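You operate a simulated robot arm through the tools that you are given. There is no shell and no other tool.

You run a simulated robot arm. Do the job below in one go: nothing can be reset, and whatever is moved stays where it is left.

Task
Put things in order on the clear part of the assembly bench. At the end: the grey charge flask from the clear part of the assembly bench is on the silver splash plate; the grey copper pad stands where the grey charge flask stood; the gold brass valve block stands where the grey copper pad stood; the orange drier element stands where the gold brass valve block stood; whatever was shut is shut again. Leave all else as you found it, and nothing knocked over. Set down upright: charge flask.

Only the result counts: the job must be done as asked and must still hold three seconds after the hand-in. Knocking over, shifting, dropping, spilling or breaking anything else fails it.

Robot
A 7-joint arm with a two-finger parallel gripper, fixed in place. Base frame: the origin is at the foot of the arm, x ahead of it, y to its left, z up; the work surface is at about z = 0. Readings come in m, degrees, newtons and seconds.
With the tool pointing down near the work surface it reaches from about 0.22 to 0.58 m from the base axis. Its first joint turns from -66.0 to 66.0 degrees. Payload 2.5 kg.
Tool frame: the origin (TCP) lies between the finger pads and is the grasp point; the fingertips stand 0.023 m ahead of it; z points along the fingers, y is the line along which they close. The gripper opens to 0.094 m. The fingers are 0.038 m wide and 0.01 m thick; the gripper's body (0.054 by 0.096 m) begins 0.039 m behind the TCP.
Orientation is that of the tool frame in the base frame, as [roll, pitch, yaw] about the fixed x, y, z axes, in that order (R = Rz(yaw) Ry(pitch) Rx(roll)). With the fingers straight down and closing along the base's y, the tool's x points along the base's -x, its y along +y and its z along -z.

Tools
- The arm moves only by the tool apply_moves. Its argument "commands" is a list of rows, each a list of 3 entries, a list of its own where there are three numbers: the closure, from 0 (fully open) to 1 (shut), then the shift along the tool's x, y, z in m, then the turn, a rotation vector about the tool's x, y, z in degrees. In form: [[grip, [dx, dy, dz], [wx, wy, wz]], ...]. A call has 1 to 20 rows; each row shifts and turns the commanded pose from where the row before left it, along the tool's axes as they then stand. A row lasts 0.2 s, in which the tool goes at most 0.05 m and 8.6 degrees; a call with a longer step from one row to the next is refused whole, and so is a gripper value outside its range. A pose out of reach is approached as far as the arm can. The call stops where the force on the tool passes 40 N (or 10 N more than at its start, if that is more) or the arm is blocked; 0.2 s more then pass. Each finger travels about 0.108 m/s and halts on what it meets, pressing with about 20 N; the grip force reading is that of the motor and also rises with nothing between the fingers. The clock runs only during rows and for 0.2 s after the last one: add rows that do not move to give the fingers time. The reply holds the time, the measured pose of the TCP, the force on the tool along the base axes, the opening and the grip force, in the units named above and with some noise, with the torque about the TCP (base axes, N m) and any sound that the robot's microphone picked up, and new pictures: "pictures" is both (left out), scene, wrist or none.
- Cameras (640 x 400 px; columns grow to the right, rows downward): "scene" is fixed at [0.1251, -0.4203, 0.5295]; the picture's right is [0.73, -0.69, 0.00], its down [-0.49, -0.51, -0.71] and it looks along [0.49, 0.51, -0.71] (base axes); focal length 227 px, centre (320, 200). "wrist" rides on the gripper at [0.086, 0.016, -0.075] in the tool frame; the picture's right is [-0.18, 0.98, 0.00], its down [-0.58, -0.11, -0.81] and it looks along [-0.79, -0.15, 0.59] (tool axes); focal length 243 px, centre (320, 200). There is no depth. A picture from a camera that has moved, and an enlarged one, comes with that camera's place and axes in the base frame and with its lens.
- enlarge(camera, box): a new picture of the part [left, top, right, bottom] of that camera's present view, enlarged. It takes no simulated time.
- hand_in(): hands the job in; it is judged then, once.

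Places have to be worked out from the pictures, the camera data and where the tool is seen. Open the gripper and draw the arm clear of the work before you hand the job in, unless the task says otherwise.

The tools are called after "Request:" as a command line: name --argument value ..., lists and objects as JSON in quotes. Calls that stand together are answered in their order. apply_moves: Moves the arm, as the interface text tells. Its arguments: {"type":"object","properties":{"commands":{"type":"array","items":{"type":"array"}},"pictures":{"type":"string","enum":["both","scene","wrist","none"]}},"required":["commands"]} The other tools are called the same way: enlarge (camera, box) takes an enlarged picture of a part of a camera's view; hand_in () hands the job in.

At the start:

```text
time_s: 0.0
tcp_pos: [0.2984, -0.1814, 0.287]
orientation: [180.0, -0.1, 179.9]
contact_force: [-0.7, 0.1, -0.2]
moment: [0.04, -0.04, 0.01]
grip_width: 0.094
grip_force: 0.0
```

scene: 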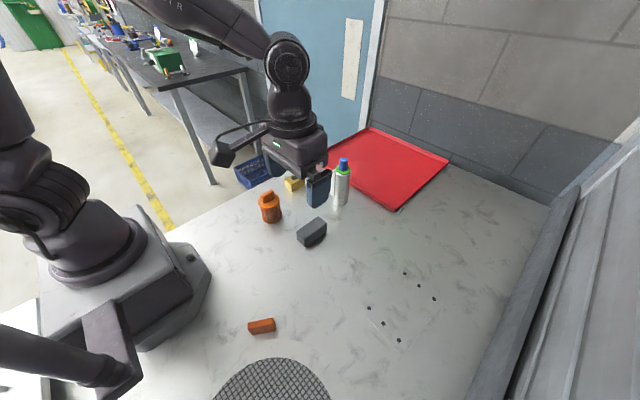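
wrist: 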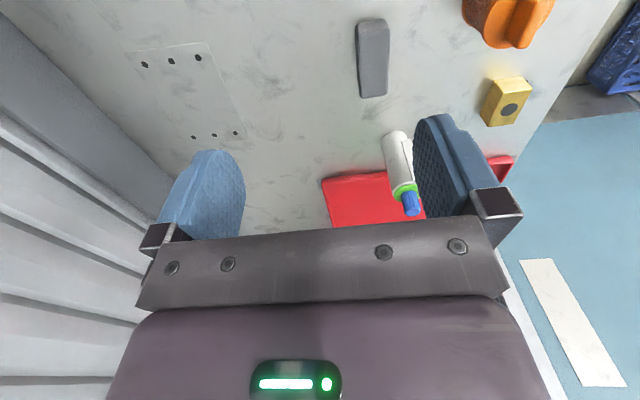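

I start by looking closer at the objects on the bench in the scene and wrist views before moving anything.

Request:
enlarge --camera "scene" --box '[220, 130, 380, 260]'

Request:
enlarge --camera "scene" --box '[200, 250, 480, 400]'

Request:
enlarge --camera "wrist" --box '[300, 0, 620, 230]'

```text
3.08 times, centred on (300, 195) of scene
camera zoom: at [0.1251, -0.4203, 0.5295], right [0.73, -0.69, 0.0], down [-0.49, -0.51, -0.71], along [0.49, 0.51, -0.71], focal length 699 px, centre (382, 215)
```

zoom: 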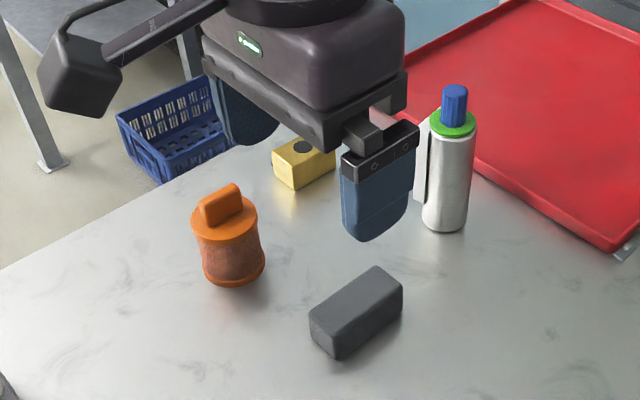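

```text
2.29 times, centred on (340, 325) of scene
camera zoom: at [0.1251, -0.4203, 0.5295], right [0.73, -0.69, 0.0], down [-0.49, -0.51, -0.71], along [0.49, 0.51, -0.71], focal length 519 px, centre (274, -86)
```

zoom: 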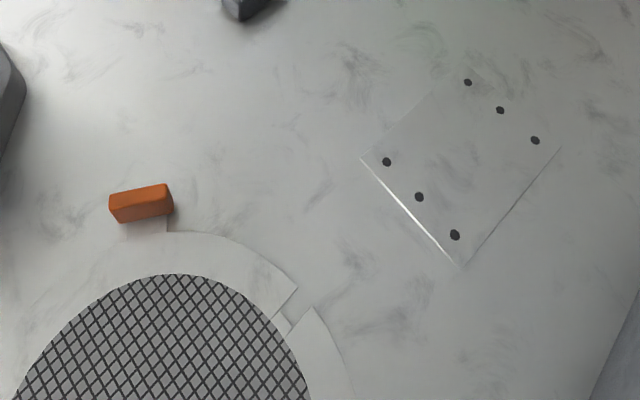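

```text
1.74 times, centred on (460, 115) of wrist
camera zoom: at [0.2109, -0.1662, 0.3623], right [0.18, 0.98, 0.0], down [0.58, -0.11, 0.81], along [0.79, -0.15, -0.59], focal length 422 px, centre (76, 348)
```

zoom: 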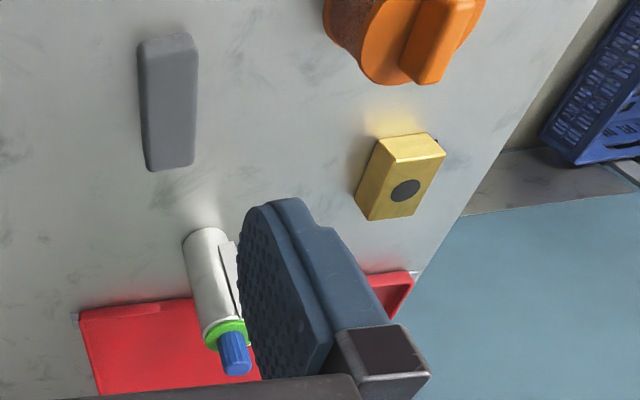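

The flask (light grey body, green ring, blue cap) is near (0.53,-0.09), the dark grey pad near (0.376,-0.125), the gold block near (0.468,0.075), and the orange cylinder near (0.326,0.003). I'll raise the arm and turn the wrist camera toward the right of the bench to check the plate with six holes, the mesh disc and the small orange block.

Request:
apply_moves --commands '[[0, [0.02, 0.02, -0.03], [0, 0, 8]], [0, [0.02, 0.02, -0.03], [0, 0, 8]], [0, [0, 0, 0], [0, 0, 8]], [0, [0, 0, 0], [0, 0, 8]], [0, [0, 0, 0], [0, 0, 8]], [0, [0, 0, 0], [0, 0, 8]], [0, [0, 0, 0], [0, 0, 8]]]' --pictures "both"

```text
time_s: 1.6
tcp_pos: [0.26, -0.1393, 0.3473]
orientation: [-179.9, 0.1, 124.0]
contact_force: [-0.7, 0.1, 0.1]
moment: [0.04, 0.0, -0.03]
grip_width: 0.0941
grip_force: 0.0
camera wrist: at [0.2249, -0.0588, 0.4214], right [0.92, 0.39, 0.0], down [0.23, -0.54, 0.81], along [0.32, -0.74, -0.59], focal length 243 px, centre (320, 200)
```

scene: 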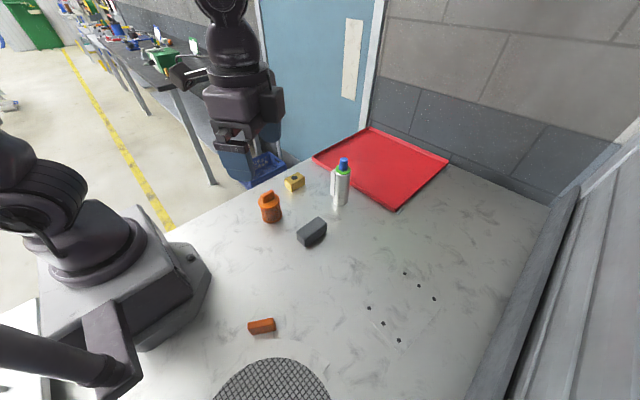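
wrist: 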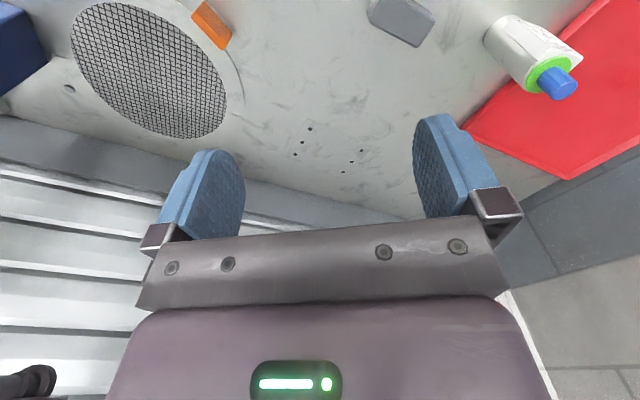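

The arm is out of the way now, so I enlarge the clear views of every object and of the plate.

Request:
enlarge --camera "scene" --box '[240, 140, 370, 260]'

Request:
enlarge --camera "scene" --box '[340, 250, 460, 360]'

Request:
enlarge --camera "wrist" --box '[20, 0, 420, 210]'

Request:
enlarge --camera "wrist" --box '[440, 0, 640, 130]'

```text
3.33 times, centred on (305, 200) of scene
camera zoom: at [0.1251, -0.4203, 0.5295], right [0.73, -0.69, 0.0], down [-0.49, -0.51, -0.71], along [0.49, 0.51, -0.71], focal length 757 px, centre (370, 200)
```

zoom: 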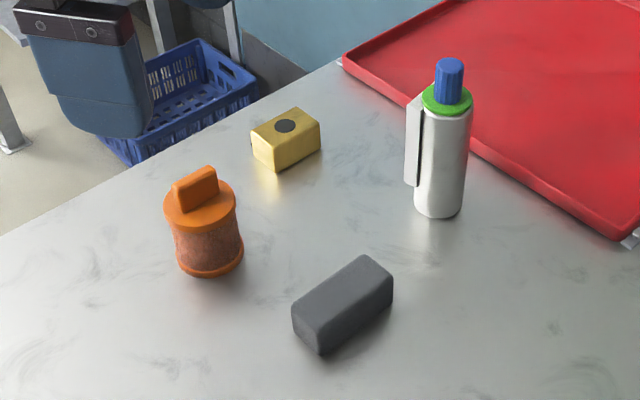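

```text
3.64 times, centred on (400, 305) of scene
camera zoom: at [0.1251, -0.4203, 0.5295], right [0.73, -0.69, 0.0], down [-0.49, -0.51, -0.71], along [0.49, 0.51, -0.71], focal length 826 px, centre (29, -182)
```

zoom: 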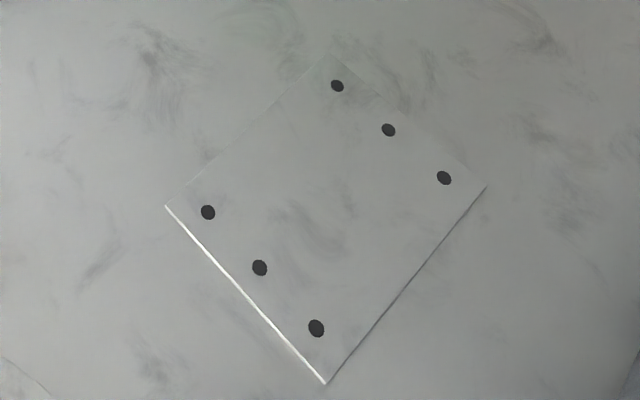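

```text
1.60 times, centred on (220, 105) of wrist
camera zoom: at [0.2249, -0.0588, 0.4214], right [0.92, 0.39, 0.0], down [0.23, -0.54, 0.81], along [0.32, -0.74, -0.59], focal length 388 px, centre (480, 352)
```

zoom: 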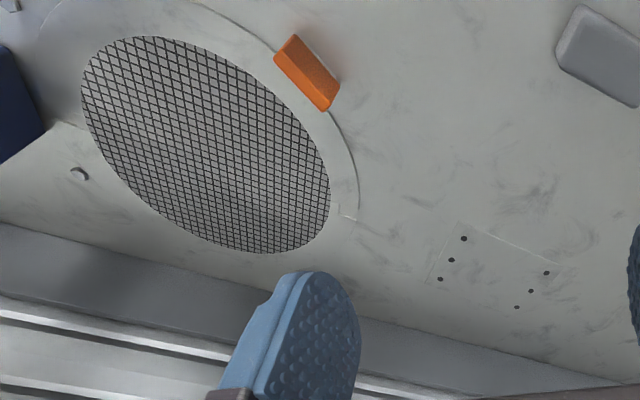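

```text
3.08 times, centred on (540, 65) of wrist
camera zoom: at [0.2249, -0.0588, 0.4214], right [0.92, 0.39, 0.0], down [0.23, -0.54, 0.81], along [0.32, -0.74, -0.59], focal length 746 px, centre (-357, 615)
```

zoom: 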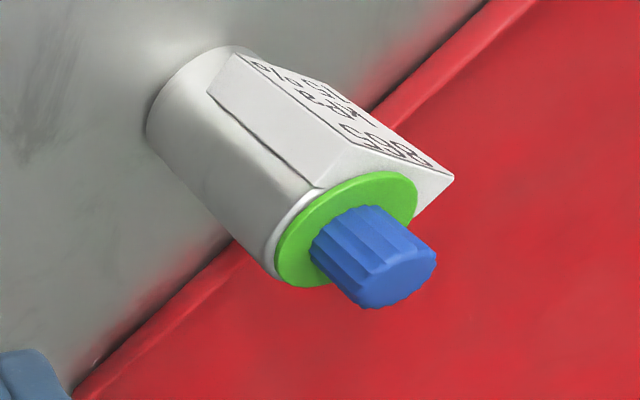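

The thin silver plate with six holes lies around (0.396,-0.405) and is reachable; the mesh disc is not. The flask carries a label tab on one side, so I'll move the wrist camera nearer to see it and to confirm heights.

Request:
apply_moves --commands '[[0, [0, 0, 0], [0, 0, -8]], [0, [0, 0, 0], [0, 0, -8]], [0, [0, 0, 0], [0, 0, -8]], [0, [0, 0, 0], [0, 0, -8]], [0, [0, 0, 0], [0, 0, -8]], [0, [0, 0, 0], [0, 0, -8]], [0, [0, 0, 0], [0, 0, -8]], [0, [-0.035, 0.0125, 0.0], [0, 0, 0]], [0, [-0.035, 0.0125, 0.0], [0, 0, 0]], [0, [-0.035, 0.0125, 0.0], [0, 0, 0]], [0, [-0.035, 0.0125, 0.0], [0, 0, 0]]]' --pictures "both"

```text
time_s: 4.0
tcp_pos: [0.4032, -0.0872, 0.3476]
orientation: [180.0, -0.1, 179.9]
contact_force: [0.2, -0.8, 0.6]
moment: [0.0, 0.01, 0.0]
grip_width: 0.0938
grip_force: 0.1
camera wrist: at [0.3154, -0.0714, 0.4215], right [0.18, 0.98, 0.0], down [0.58, -0.11, 0.81], along [0.79, -0.15, -0.59], focal length 243 px, centre (320, 200)
```

scene: 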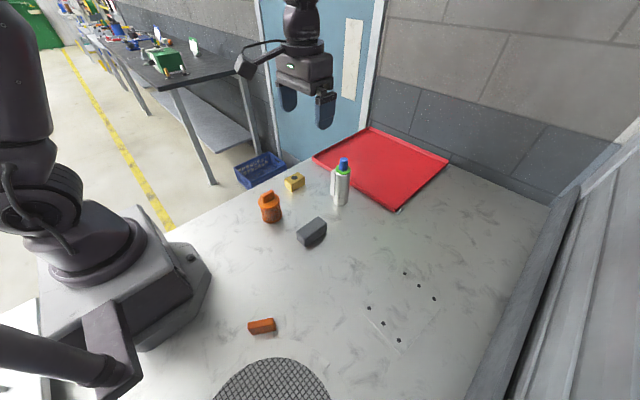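
wrist: 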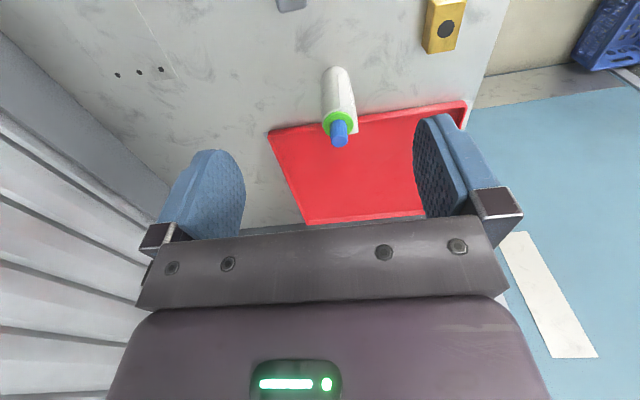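

I enlarge the wrist view around the flask and the gold block for a finer reading.

Request:
enlarge --camera "wrist" --box '[290, 50, 390, 160]'

Request:
enlarge --camera "wrist" --box '[380, 0, 500, 80]'

Request:
enlarge --camera "scene" --box '[310, 145, 370, 215]'

```text
3.64 times, centred on (340, 105) of wrist
camera zoom: at [0.3154, -0.0714, 0.4215], right [0.18, 0.98, 0.0], down [0.58, -0.11, 0.81], along [0.79, -0.15, -0.59], focal length 882 px, centre (247, 546)
```

zoom: 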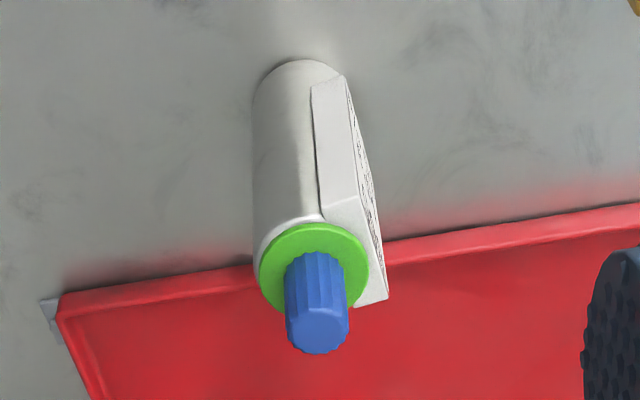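

```text
5.00 times, centred on (440, 40) of wrist
camera zoom: at [0.3154, -0.0714, 0.4215], right [0.18, 0.98, 0.0], down [0.58, -0.11, 0.81], along [0.79, -0.15, -0.59], focal length 1213 px, centre (-280, 1000)
```

zoom: 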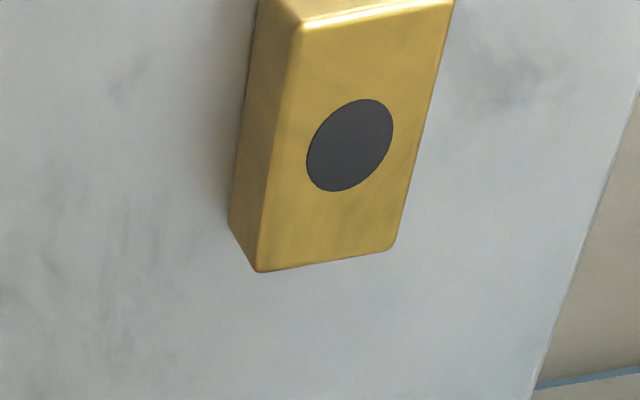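

```text
5.71 times, centred on (340, 180) of scene
camera zoom: at [0.125, -0.4203, 0.5295], right [0.73, -0.69, 0.0], down [-0.49, -0.51, -0.71], along [0.49, 0.51, -0.71], focal length 1298 px, centre (206, 314)
```

zoom: 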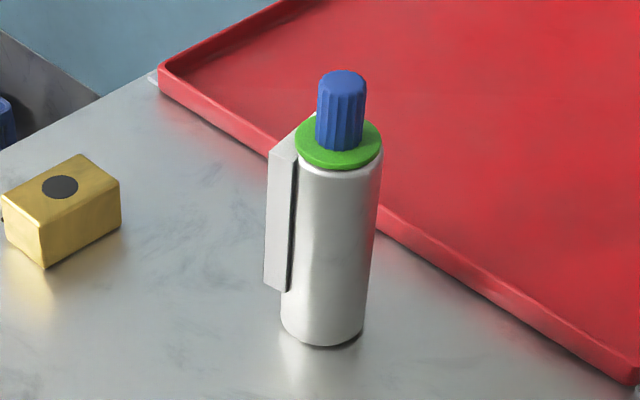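

Both views agree: flask axis at about (0.534,-0.085), cap top at z≈0.166, ring at z≈0.127. The gold block centre is about (0.477,0.079), 0.059×0.039×0.03 m. I back the camera up to measure the pad and the drier as well.

Request:
apply_moves --commands '[[0, [0.036, 0, 0.012], [0, 0, 0]], [0, [0.036, 0, 0.012], [0, 0, 0]], [0, [0.036, 0, 0.012], [0, 0, 0]], [0, [0.036, 0, 0.012], [0, 0, 0]], [0, [0, 0, 0], [0, 0, 0]]]' --pictures "wrist"

Request:
enlarge --camera "wrist" --box '[270, 20, 390, 120]'

Request:
enlarge --camera "wrist" --box '[350, 0, 490, 110]'

```text
time_s: 5.2
tcp_pos: [0.257, -0.09, 0.3011]
orientation: [180.0, 0.0, -180.0]
contact_force: [0.1, 0.2, 0.9]
moment: [-0.04, 0.02, 0.0]
grip_width: 0.0941
grip_force: 0.0
camera wrist: at [0.1699, -0.0735, 0.3764], right [0.18, 0.98, 0.0], down [0.58, -0.11, 0.81], along [0.79, -0.15, -0.59], focal length 243 px, centre (320, 200)
```

wrist: 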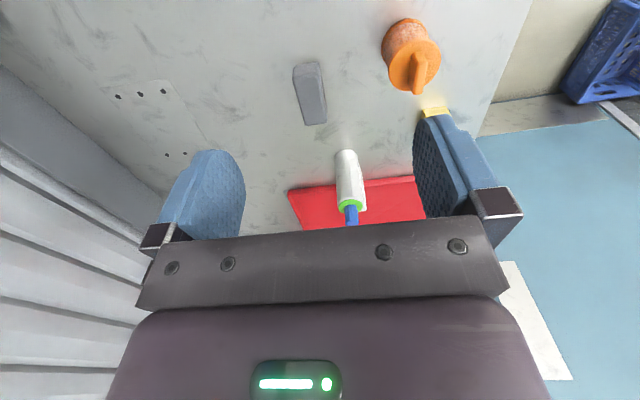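

```text
4.00 times, centred on (330, 70) of wrist
camera zoom: at [0.1699, -0.0735, 0.3764], right [0.18, 0.98, 0.0], down [0.58, -0.11, 0.81], along [0.79, -0.15, -0.59], focal length 970 px, centre (280, 720)
```

zoom: 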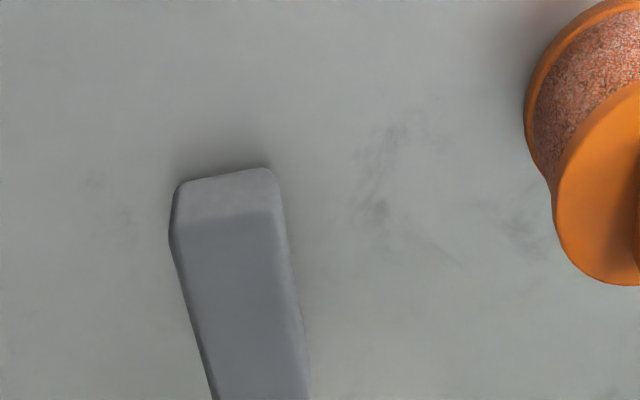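

```text
3.64 times, centred on (420, 55) of wrist
camera zoom: at [0.1699, -0.0735, 0.3764], right [0.18, 0.98, 0.0], down [0.58, -0.11, 0.81], along [0.79, -0.15, -0.59], focal length 882 px, centre (-44, 727)
```

zoom: 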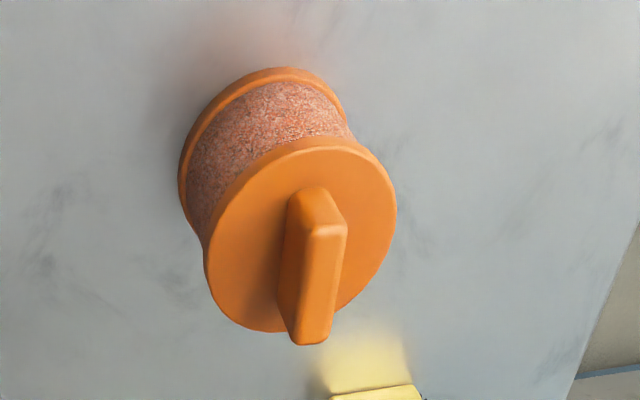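

I take another zoom covering the whole pad to get its far edge.

Request:
enlarge --camera "wrist" --box '[270, 50, 350, 135]'

Request:
enlarge --camera "scene" --box '[285, 205, 345, 255]'

Request:
enlarge --camera "scene" --box '[245, 180, 305, 230]'

```text
4.71 times, centred on (310, 92) of wrist
camera zoom: at [0.1699, -0.0735, 0.3764], right [0.18, 0.98, 0.0], down [0.58, -0.11, 0.81], along [0.79, -0.15, -0.59], focal length 1142 px, centre (367, 706)
```

zoom: 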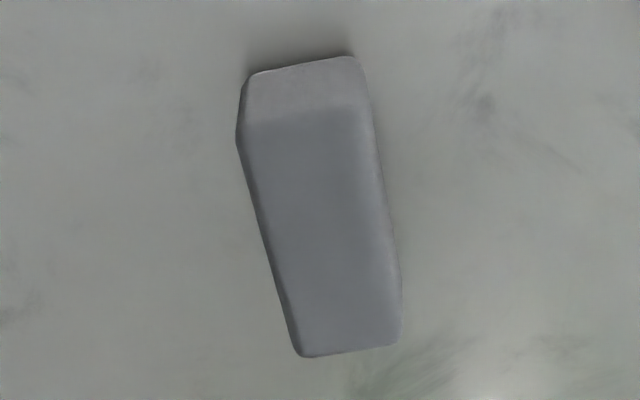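

```text
8.00 times, centred on (315, 230) of scene
camera zoom: at [0.125, -0.4203, 0.5295], right [0.73, -0.69, 0.0], down [-0.49, -0.51, -0.71], along [0.49, 0.51, -0.71], focal length 1817 px, centre (360, -40)
```

zoom: 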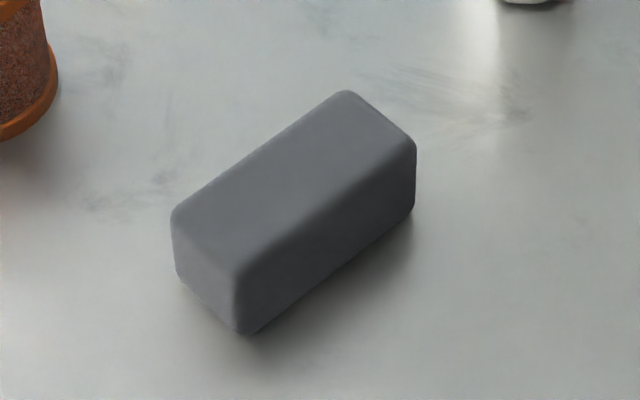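

```text
8.00 times, centred on (275, 205) of scene
camera zoom: at [0.125, -0.4203, 0.5295], right [0.73, -0.69, 0.0], down [-0.49, -0.51, -0.71], along [0.49, 0.51, -0.71], focal length 1817 px, centre (680, 160)
```

zoom: 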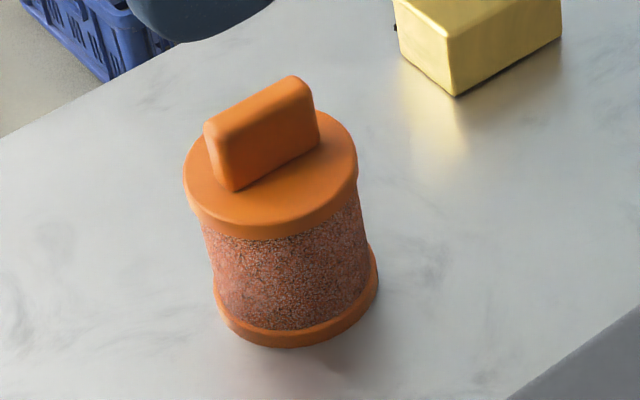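

Pad: centre (0.3755,-0.1255), 0.08×0.035×0.037, aligned with x. Drier: centre (0.3325,0.016), flange top 0.066, handle top 0.10, handle aligned with x. Now I move above the flask at a safe height.

Request:
apply_moves --commands '[[0, [-0.0462, 0.001, 0.0], [0, 0, 0]], [0, [-0.0462, 0.001, 0.0], [0, 0, 0]], [0, [-0.0462, 0.001, 0.0], [0, 0, 0]], [0, [-0.0462, 0.001, 0.01], [0, 0, 0]], [0, [-0.0462, 0.001, 0.015], [0, 0, 0]], [0, [-0.0462, 0.0, 0.015], [0, 0, 0]], [0, [0, 0, 0.01], [0, 0, 0]], [0, [0, 0, 0], [0, 0, 0]]]' --pictures "both"

Request:
enlarge --camera "scene" --box '[290, 60, 400, 220]'

```text
time_s: 7.0
tcp_pos: [0.5357, -0.0856, 0.2501]
orientation: [-179.9, 0.0, 180.0]
contact_force: [-0.5, 0.6, 0.3]
moment: [0.02, 0.02, 0.0]
grip_width: 0.094
grip_force: 0.1
camera wrist: at [0.4482, -0.0693, 0.3249], right [0.18, 0.98, 0.0], down [0.58, -0.11, 0.81], along [0.79, -0.15, -0.59], focal length 243 px, centre (320, 200)
```

scene: 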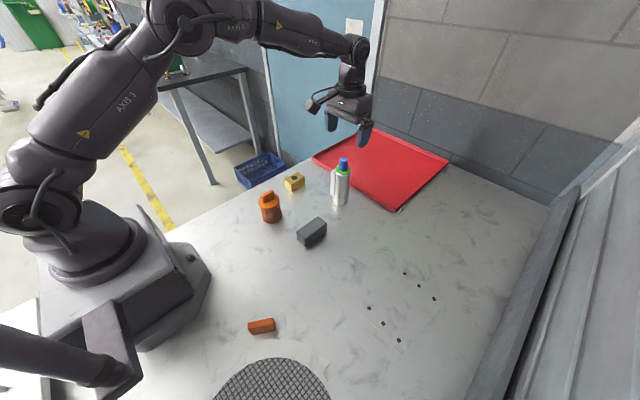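
wrist: 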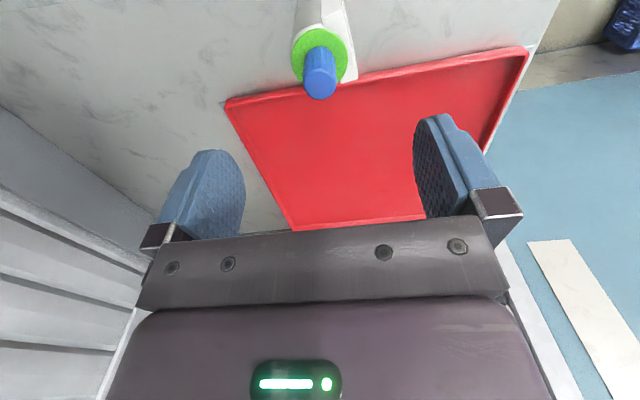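

```text
2.50 times, centred on (345, 140) of scene
camera zoom: at [0.1251, -0.4203, 0.5295], right [0.73, -0.69, 0.0], down [-0.49, -0.51, -0.71], along [0.49, 0.51, -0.71], focal length 568 px, centre (258, 350)
```

zoom: 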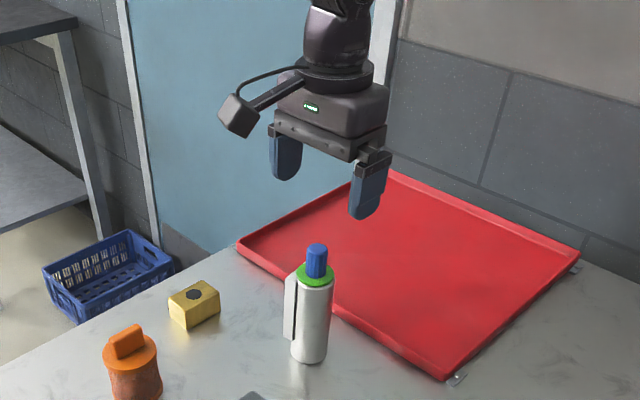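

The cap centre reads about (0.533,-0.085) from this view, right under the TCP. I descend to TCP z≈0.152 (fingertips just above the ring) with the fingers open.

Request:
apply_moves --commands '[[0, [0.001, 0, 0.03], [0, 0, 0]], [0, [0.001, 0, 0.03], [0, 0, 0]], [0, [0, 0, 0.02], [0, 0, 0]], [0, [0, 0, 0.0155], [0, 0, 0]], [0, [0, 0, 0], [0, 0, 0]]]' --pictures "both"

Request:
enlarge --camera "scene" --box '[290, 90, 400, 220]'

```text
time_s: 8.2
tcp_pos: [0.5324, -0.0832, 0.1541]
orientation: [-179.9, 0.0, -180.0]
contact_force: [-0.3, 0.1, -0.3]
moment: [0.01, 0.01, 0.0]
grip_width: 0.0941
grip_force: 0.0
camera wrist: at [0.4455, -0.0685, 0.2284], right [0.18, 0.98, 0.0], down [0.58, -0.11, 0.81], along [0.79, -0.15, -0.59], focal length 243 px, centre (320, 200)
```

scene: 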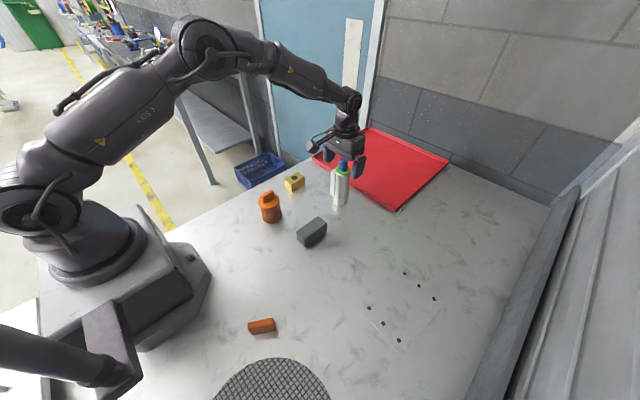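
wrist: 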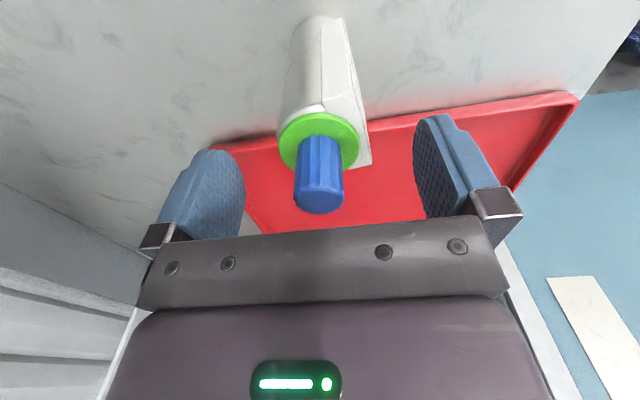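

```text
3.08 times, centred on (345, 155) of scene
camera zoom: at [0.1251, -0.4203, 0.5295], right [0.73, -0.69, 0.0], down [-0.49, -0.51, -0.71], along [0.49, 0.51, -0.71], focal length 699 px, centre (243, 338)
```

zoom: 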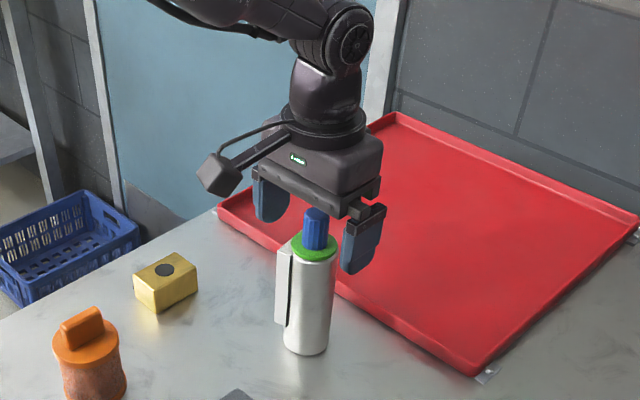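

The cap is centred between the open fingers at TCP z≈0.154. I close the gripper on the cap.

Request:
apply_moves --commands '[[1, [0, 0, 0], [0, 0, 0]], [1, [0, 0, 0], [0, 0, 0]], [1, [0, 0, 0], [0, 0, 0]], [1, [0, 0, 0], [0, 0, 0]]]' --pictures "both"

```text
time_s: 9.2
tcp_pos: [0.5318, -0.0843, 0.1541]
orientation: [-180.0, 0.0, -180.0]
contact_force: [-0.1, 0.2, -0.3]
moment: [0.11, -0.02, 0.03]
grip_width: 0.0224
grip_force: 19.9
camera wrist: at [0.4455, -0.0685, 0.2288], right [0.18, 0.98, 0.0], down [0.58, -0.11, 0.81], along [0.79, -0.15, -0.59], focal length 243 px, centre (320, 200)
```

scene: 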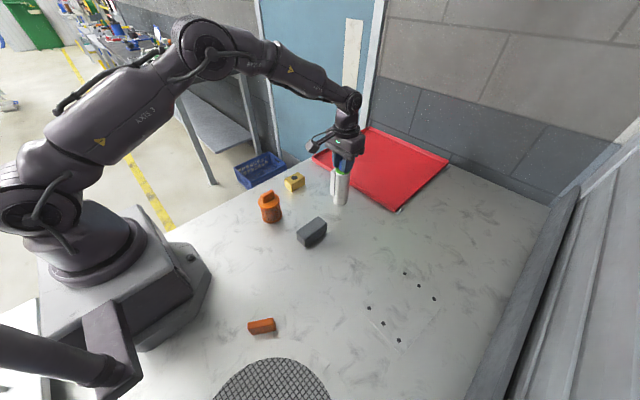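
wrist: 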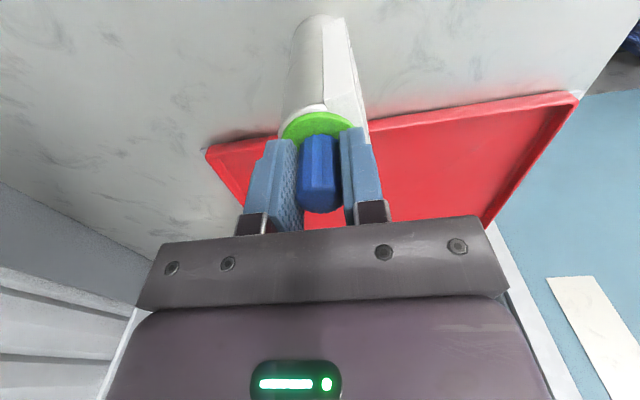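

Gripped at 22 mm width with ~20 N. I lift the flask a little, straight up, and check that it comes along.

Request:
apply_moves --commands '[[1, [0, 0, -0.005], [0, 0, 0]], [1, [0, 0, -0.015], [0, 0, 0]], [1, [0, 0, -0.02], [0, 0, 0]], [1, [0, 0, -0.02], [0, 0, 0]], [1, [0, 0, -0.015], [0, 0, 0]], [1, [0, 0, 0], [0, 0, 0]]]' --pictures "both"

```text
time_s: 10.6
tcp_pos: [0.5342, -0.0826, 0.2304]
orientation: [180.0, 0.0, -180.0]
contact_force: [-0.2, -0.2, -4.1]
moment: [0.07, 0.03, -0.01]
grip_width: 0.0222
grip_force: 19.4
camera wrist: at [0.4465, -0.068, 0.3047], right [0.18, 0.98, 0.0], down [0.58, -0.11, 0.81], along [0.79, -0.15, -0.59], focal length 243 px, centre (320, 200)
```

scene: 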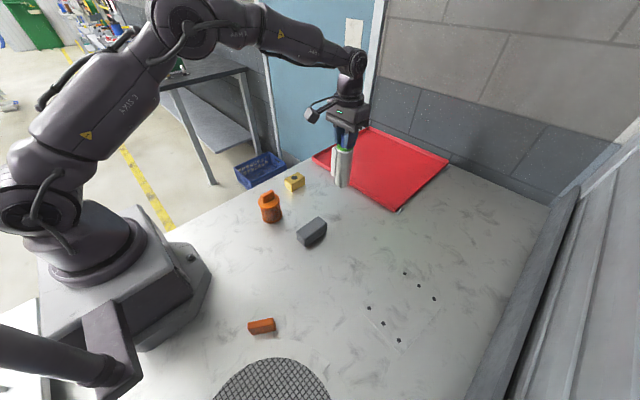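
wrist: 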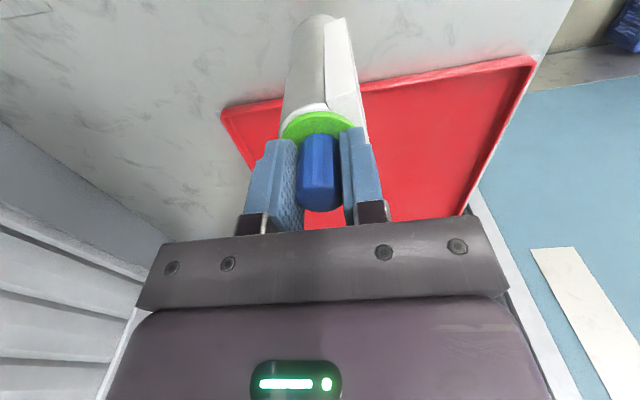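

The flask hangs freely (about 4 N) and hasn't slipped in the fingers. I carry it at this height along a straight line to above the plate, aiming at (0.385,-0.398).

Request:
apply_moves --commands '[[1, [0.007, -0.015, 0], [0, 0, 0]], [1, [0.0125, -0.0265, 0], [0, 0, 0]], [1, [0.0125, -0.0265, 0], [0, 0, 0]], [1, [0.0125, -0.0265, 0], [0, 0, 0]], [1, [0.0125, -0.0265, 0], [0, 0, 0]], [1, [0.0125, -0.0265, 0], [0, 0, 0]], [1, [0.0125, -0.0265, 0], [0, 0, 0]], [1, [0.0125, -0.0265, 0], [0, 0, 0]], [1, [0.0125, -0.0265, 0], [0, 0, 0]], [1, [0.0125, -0.0265, 0], [0, 0, 0]], [1, [0.0125, -0.0265, 0], [0, 0, 0]], [1, [0.0125, -0.0265, 0], [0, 0, 0]], [1, [0.003, -0.0065, 0], [0, 0, 0]], [1, [0, 0, 0], [0, 0, 0]], [1, [0, 0, 0], [0, 0, 0]]]' --pictures "both"

Request:
enlarge --camera "scene" --box '[330, 180, 470, 360]'

Request:
enlarge --camera "wrist" --box '[200, 0, 440, 200]'

```text
time_s: 13.8
tcp_pos: [0.385, -0.3993, 0.2311]
orientation: [-180.0, 0.1, -179.9]
contact_force: [-0.2, 0.3, -4.1]
moment: [-0.01, 0.03, 0.03]
grip_width: 0.0223
grip_force: 20.3
camera wrist: at [0.2979, -0.3831, 0.3058], right [0.18, 0.98, 0.0], down [0.58, -0.11, 0.81], along [0.79, -0.15, -0.59], focal length 243 px, centre (320, 200)
```

scene: 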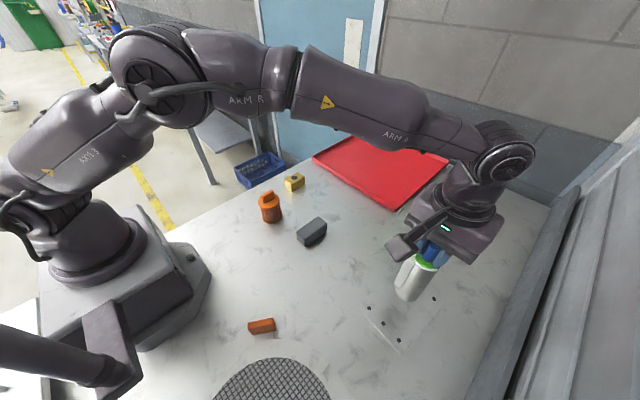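
wrist: 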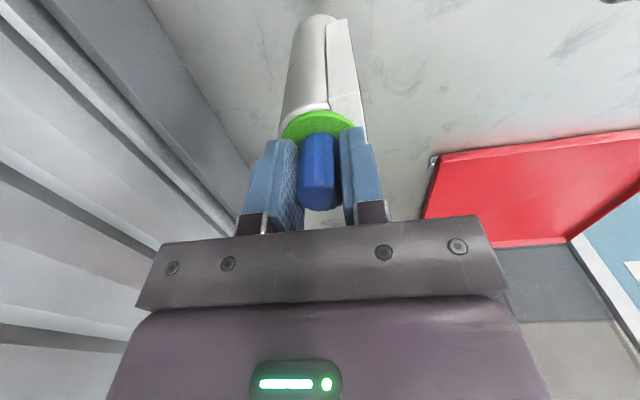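

```text
2.22 times, centred on (400, 270) of scene
camera zoom: at [0.1251, -0.4203, 0.5295], right [0.73, -0.69, 0.0], down [-0.49, -0.51, -0.71], along [0.49, 0.51, -0.71], focal length 505 px, centre (142, 44)
```

zoom: 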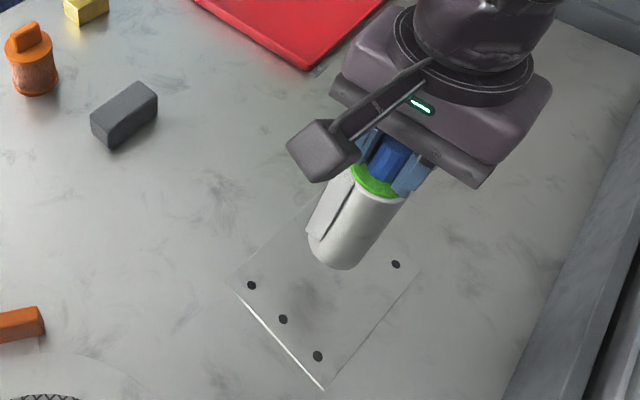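

```text
2.00 times, centred on (320, 100) of wrist
camera zoom: at [0.2979, -0.3831, 0.3058], right [0.18, 0.98, 0.0], down [0.58, -0.11, 0.81], along [0.79, -0.15, -0.59], focal length 485 px, centre (320, 400)
```

zoom: 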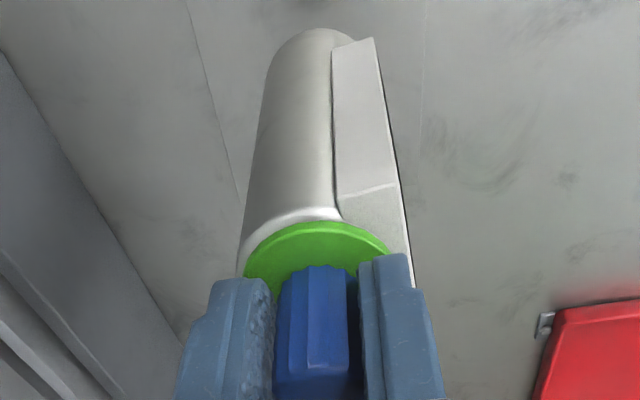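

The flask hangs upright above the plate and will land near its middle. I lower it most of the way.

Request:
apply_moves --commands '[[1, [0, 0, 0.02], [0, 0, 0]], [1, [0, 0, 0.02], [0, 0, 0]], [1, [0, 0, 0.015], [0, 0, 0]], [1, [0, 0, 0.01], [0, 0, 0]], [1, [0, 0, 0], [0, 0, 0]]]' --pictures "both"

Request:
enlarge --camera "scene" --box '[340, 220, 460, 360]'

```text
time_s: 15.0
tcp_pos: [0.3859, -0.3984, 0.1643]
orientation: [180.0, 0.0, -180.0]
contact_force: [0.5, 1.0, -4.2]
moment: [0.0, 0.02, -0.03]
grip_width: 0.0219
grip_force: 19.9
camera wrist: at [0.2981, -0.382, 0.2388], right [0.18, 0.98, 0.0], down [0.58, -0.11, 0.81], along [0.79, -0.15, -0.59], focal length 243 px, centre (320, 200)
```

scene: 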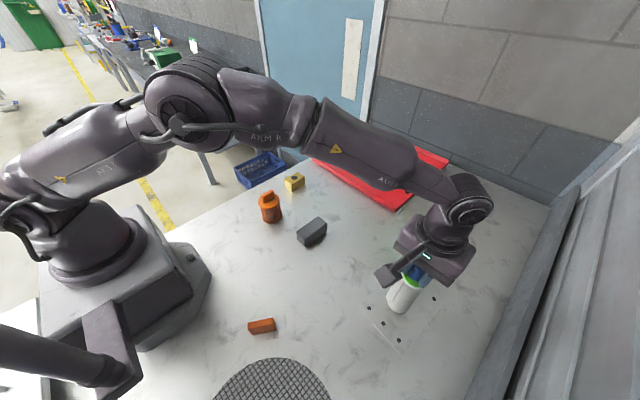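
wrist: 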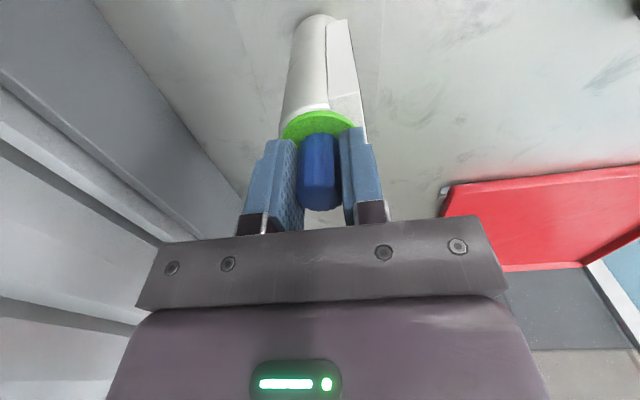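

```text
2.86 times, centred on (400, 290) of scene
camera zoom: at [0.1251, -0.4203, 0.5295], right [0.73, -0.69, 0.0], down [-0.49, -0.51, -0.71], along [0.49, 0.51, -0.71], focal length 649 px, centre (91, -57)
```

zoom: 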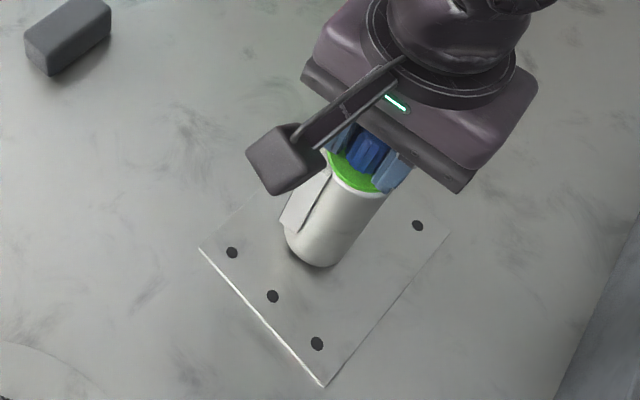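

About 1 cm left. I lower in 2 mm steps, watching the vertical force.

Request:
apply_moves --commands '[[1, [0, 0, 0.002], [0, 0, 0]], [1, [0, 0, 0.002], [0, 0, 0]], [1, [0, 0, 0.001], [0, 0, 0]], [1, [0, 0, 0], [0, 0, 0]]]' --pictures "none"

```text
time_s: 16.0
tcp_pos: [0.3846, -0.3976, 0.1593]
orientation: [180.0, -0.1, -180.0]
contact_force: [-0.1, 1.2, -3.8]
moment: [-0.01, -0.02, 0.02]
grip_width: 0.0222
grip_force: 20.2
```

Still hanging (-3.8 N). I continue down by 1 mm steps.

Request:
apply_moves --commands '[[1, [0, 0, 0.001], [0, 0, 0]], [1, [0, 0, 0.001], [0, 0, 0]], [1, [0, 0, 0], [0, 0, 0]]]' --pictures "none"

```text
time_s: 16.8
tcp_pos: [0.384, -0.399, 0.1579]
orientation: [-179.9, 0.2, -180.0]
contact_force: [-1.7, 1.4, 9.3]
moment: [0.15, 0.22, 0.03]
grip_width: 0.022
grip_force: 19.8
```

Contact: the vertical force went to +9 N, so the flask stands on the plate. I ease up half a millimetre and open the fingers.

Request:
apply_moves --commands '[[1, [0, 0, -0.0005], [0, 0, 0]], [1, [0, 0, 0], [0, 0, 0]]]' --pictures "scene"

Request:
enlarge --camera "scene" --box '[340, 220, 460, 360]'

```text
time_s: 17.4
tcp_pos: [0.386, -0.3971, 0.1577]
orientation: [-179.8, 0.2, 179.9]
contact_force: [-1.2, -0.6, 10.2]
moment: [0.0, 0.1, 0.04]
grip_width: 0.0222
grip_force: 20.2
```

scene: 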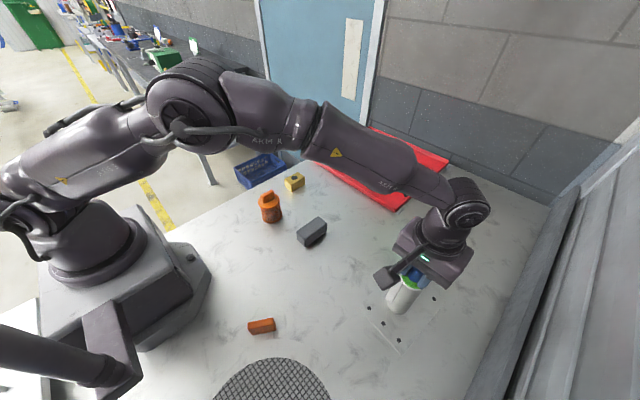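

```text
2.86 times, centred on (400, 290) of scene
camera zoom: at [0.125, -0.4202, 0.5296], right [0.73, -0.69, 0.0], down [-0.49, -0.51, -0.71], along [0.49, 0.51, -0.71], focal length 649 px, centre (91, -57)
```

zoom: 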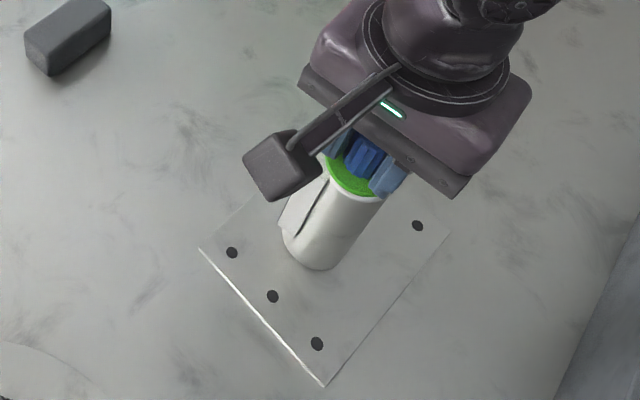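

Still pressing about 10 N; I ease up another millimetre to unload before releasing.

Request:
apply_moves --commands '[[1, [0, 0, -0.0007], [0, 0, 0]], [1, [0, 0, 0], [0, 0, 0]]]' --pictures "none"

```text
time_s: 18.0
tcp_pos: [0.3849, -0.3977, 0.158]
orientation: [-180.0, 0.1, -180.0]
contact_force: [0.4, -0.1, 4.5]
moment: [-0.14, -0.24, 0.0]
grip_width: 0.0221
grip_force: 20.1
```

The load is down to about 4.5 N, so the flask rests lightly on the plate. I open the fingers now.

Request:
apply_moves --commands '[[0.5, [0, 0, 0], [0, 0, 0]], [0.3, [0, 0, 0], [0, 0, 0]], [0, [0, 0, 0], [0, 0, 0]], [0, [0, 0, 0], [0, 0, 0]]]' --pictures "both"

Request:
enlarge --camera "scene" --box '[340, 220, 460, 360]'

```text
time_s: 19.0
tcp_pos: [0.3846, -0.3965, 0.1592]
orientation: [179.9, 0.0, -180.0]
contact_force: [-0.1, 0.1, -0.2]
moment: [0.02, -0.03, -0.03]
grip_width: 0.0941
grip_force: 0.1
camera wrist: at [0.2976, -0.3822, 0.2333], right [0.18, 0.98, 0.0], down [0.58, -0.11, 0.81], along [0.79, -0.15, -0.59], focal length 243 px, centre (320, 200)
```

scene: 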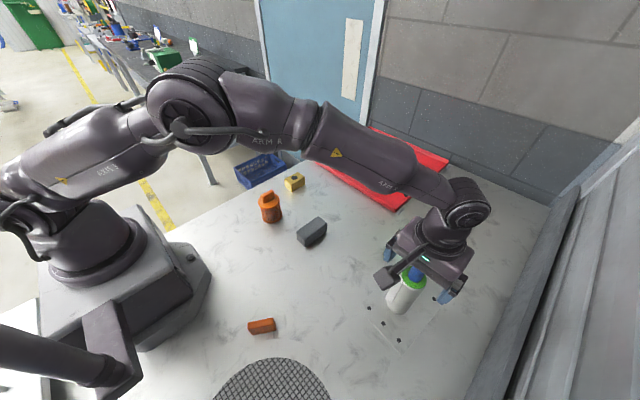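
wrist: 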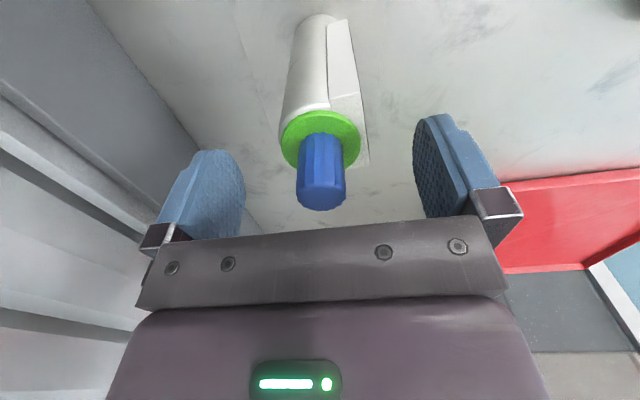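

```text
2.86 times, centred on (400, 290) of scene
camera zoom: at [0.1251, -0.4203, 0.5295], right [0.73, -0.69, 0.0], down [-0.49, -0.51, -0.71], along [0.49, 0.51, -0.71], focal length 649 px, centre (91, -57)
```

zoom: 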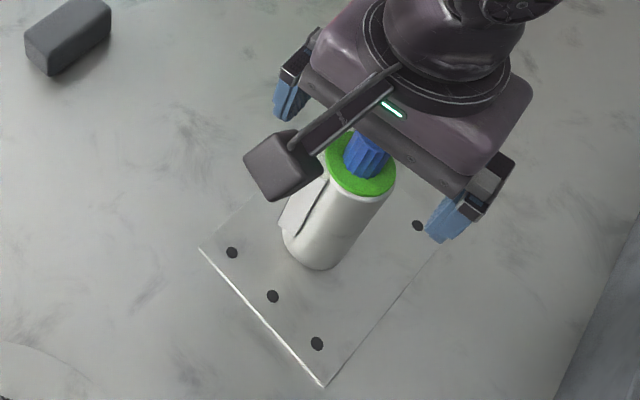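

The flask is free and standing upright on the plate. I go straight up well above the cap, then travel to above the pad.

Request:
apply_moves --commands '[[0, [0, 0, -0.02], [0, 0, 0]], [0, [0, 0, -0.04], [0, 0, 0]], [0, [0, 0, -0.04], [0, 0, 0]], [0, [0.0015, 0.045, 0], [0, 0, 0]], [0, [0.0015, 0.045, 0], [0, 0, 0]], [0, [0.0015, 0.045, 0], [0, 0, 0]], [0, [0.0015, 0.045, 0], [0, 0, 0]], [0, [0.0015, 0.045, 0.02], [0, 0, 0]], [0, [0.0015, 0.0455, 0.02], [0, 0, 0]], [0, [0, 0, 0.03], [0, 0, 0]], [0, [0, 0, 0], [0, 0, 0]]]' --pictures "both"

Request:
enlarge --camera "scene" --box '[340, 220, 460, 360]'

Request:
enlarge --camera "wrist" --box '[240, 0, 440, 120]'

```text
time_s: 21.4
tcp_pos: [0.3747, -0.1233, 0.1878]
orientation: [180.0, 0.0, -180.0]
contact_force: [0.3, 0.3, 0.3]
moment: [0.02, -0.02, -0.02]
grip_width: 0.0941
grip_force: 0.1
camera wrist: at [0.2879, -0.108, 0.2634], right [0.18, 0.98, 0.0], down [0.58, -0.11, 0.81], along [0.79, -0.15, -0.59], focal length 243 px, centre (320, 200)
```

scene: 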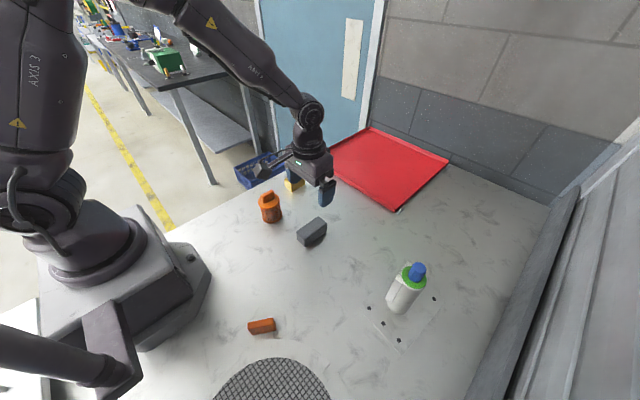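
wrist: 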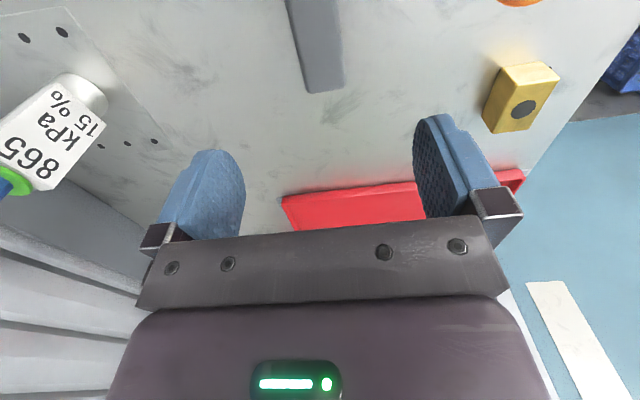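

```text
2.86 times, centred on (400, 290) of scene
camera zoom: at [0.1251, -0.4203, 0.5295], right [0.73, -0.69, 0.0], down [-0.49, -0.51, -0.71], along [0.49, 0.51, -0.71], focal length 649 px, centre (91, -57)
```

zoom: 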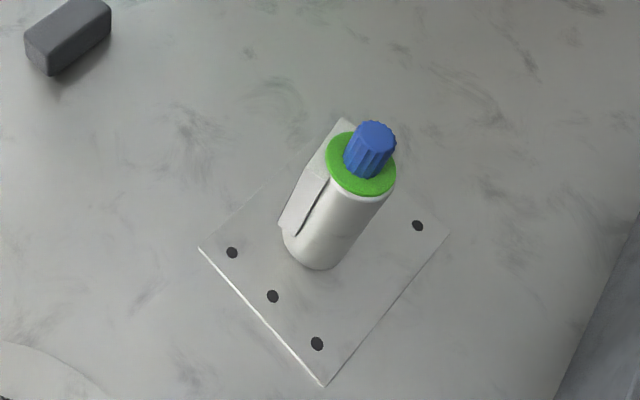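

```text
3.20 times, centred on (340, 60) of wrist
camera zoom: at [0.2879, -0.108, 0.2634], right [0.18, 0.98, 0.0], down [0.58, -0.11, 0.81], along [0.79, -0.15, -0.59], focal length 776 px, centre (256, 648)
```

zoom: 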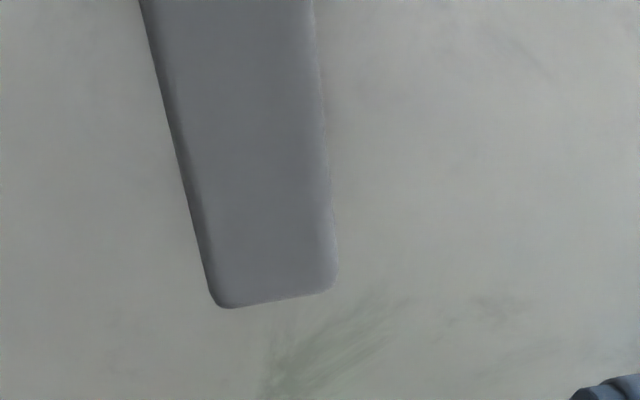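

The flask is standing fine. The pad is centred at (0.3755,-0.1255) below the open fingers; I descend to TCP z≈0.03 straddling it along y.

Request:
apply_moves --commands '[[0, [-0.001, -0.002, 0.04], [0, 0, 0]], [0, [0, 0, 0.04], [0, 0, 0]], [0, [0, 0, 0.04], [0, 0, 0]], [0, [0, 0, 0.02], [0, 0, 0]], [0, [0, 0, 0.0175], [0, 0, 0]], [0, [0, 0, 0], [0, 0, 0]]]' --pictures "both"

```text
time_s: 22.8
tcp_pos: [0.3772, -0.127, 0.0299]
orientation: [-179.9, 0.0, -180.0]
contact_force: [0.1, 1.0, -0.1]
moment: [-0.01, 0.01, 0.0]
grip_width: 0.094
grip_force: 0.1
camera wrist: at [0.2903, -0.1119, 0.1048], right [0.18, 0.98, 0.0], down [0.58, -0.11, 0.81], along [0.79, -0.15, -0.59], focal length 243 px, centre (320, 200)
```

scene: 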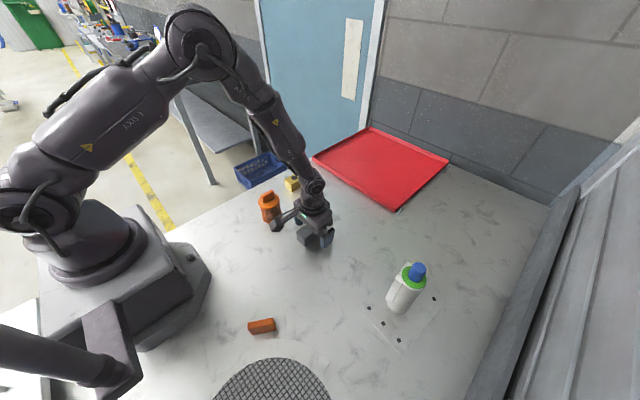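
wrist: 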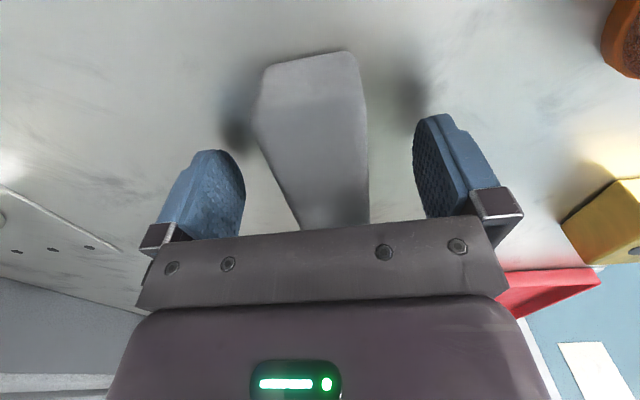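

The pad lies between the fingers. I close on it.

Request:
apply_moves --commands '[[1, [0, 0, 0], [0, 0, 0]], [1, [0, 0, 0], [0, 0, 0]], [1, [0, 0, 0], [0, 0, 0]], [1, [0, 0, 0], [0, 0, 0]]]' --pictures "both"

```text
time_s: 23.8
tcp_pos: [0.377, -0.1278, 0.0303]
orientation: [-180.0, 0.1, -180.0]
contact_force: [0.4, 0.5, 0.6]
moment: [0.03, 0.0, -0.03]
grip_width: 0.0395
grip_force: 20.3
camera wrist: at [0.2903, -0.1119, 0.1051], right [0.18, 0.98, 0.0], down [0.58, -0.11, 0.81], along [0.79, -0.15, -0.59], focal length 243 px, centre (320, 200)
```

scene: 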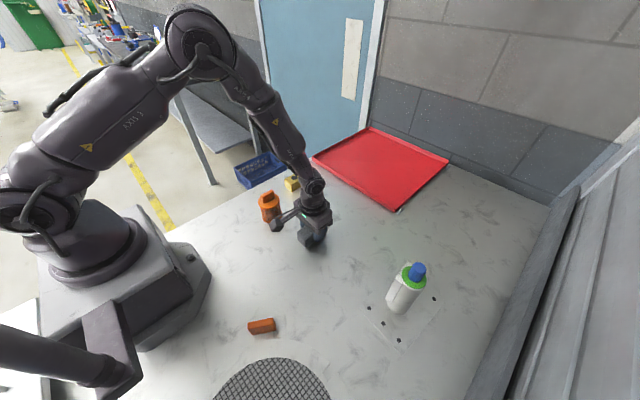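
wrist: 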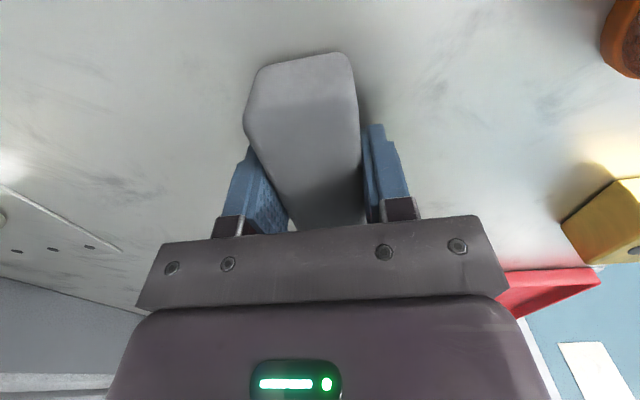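

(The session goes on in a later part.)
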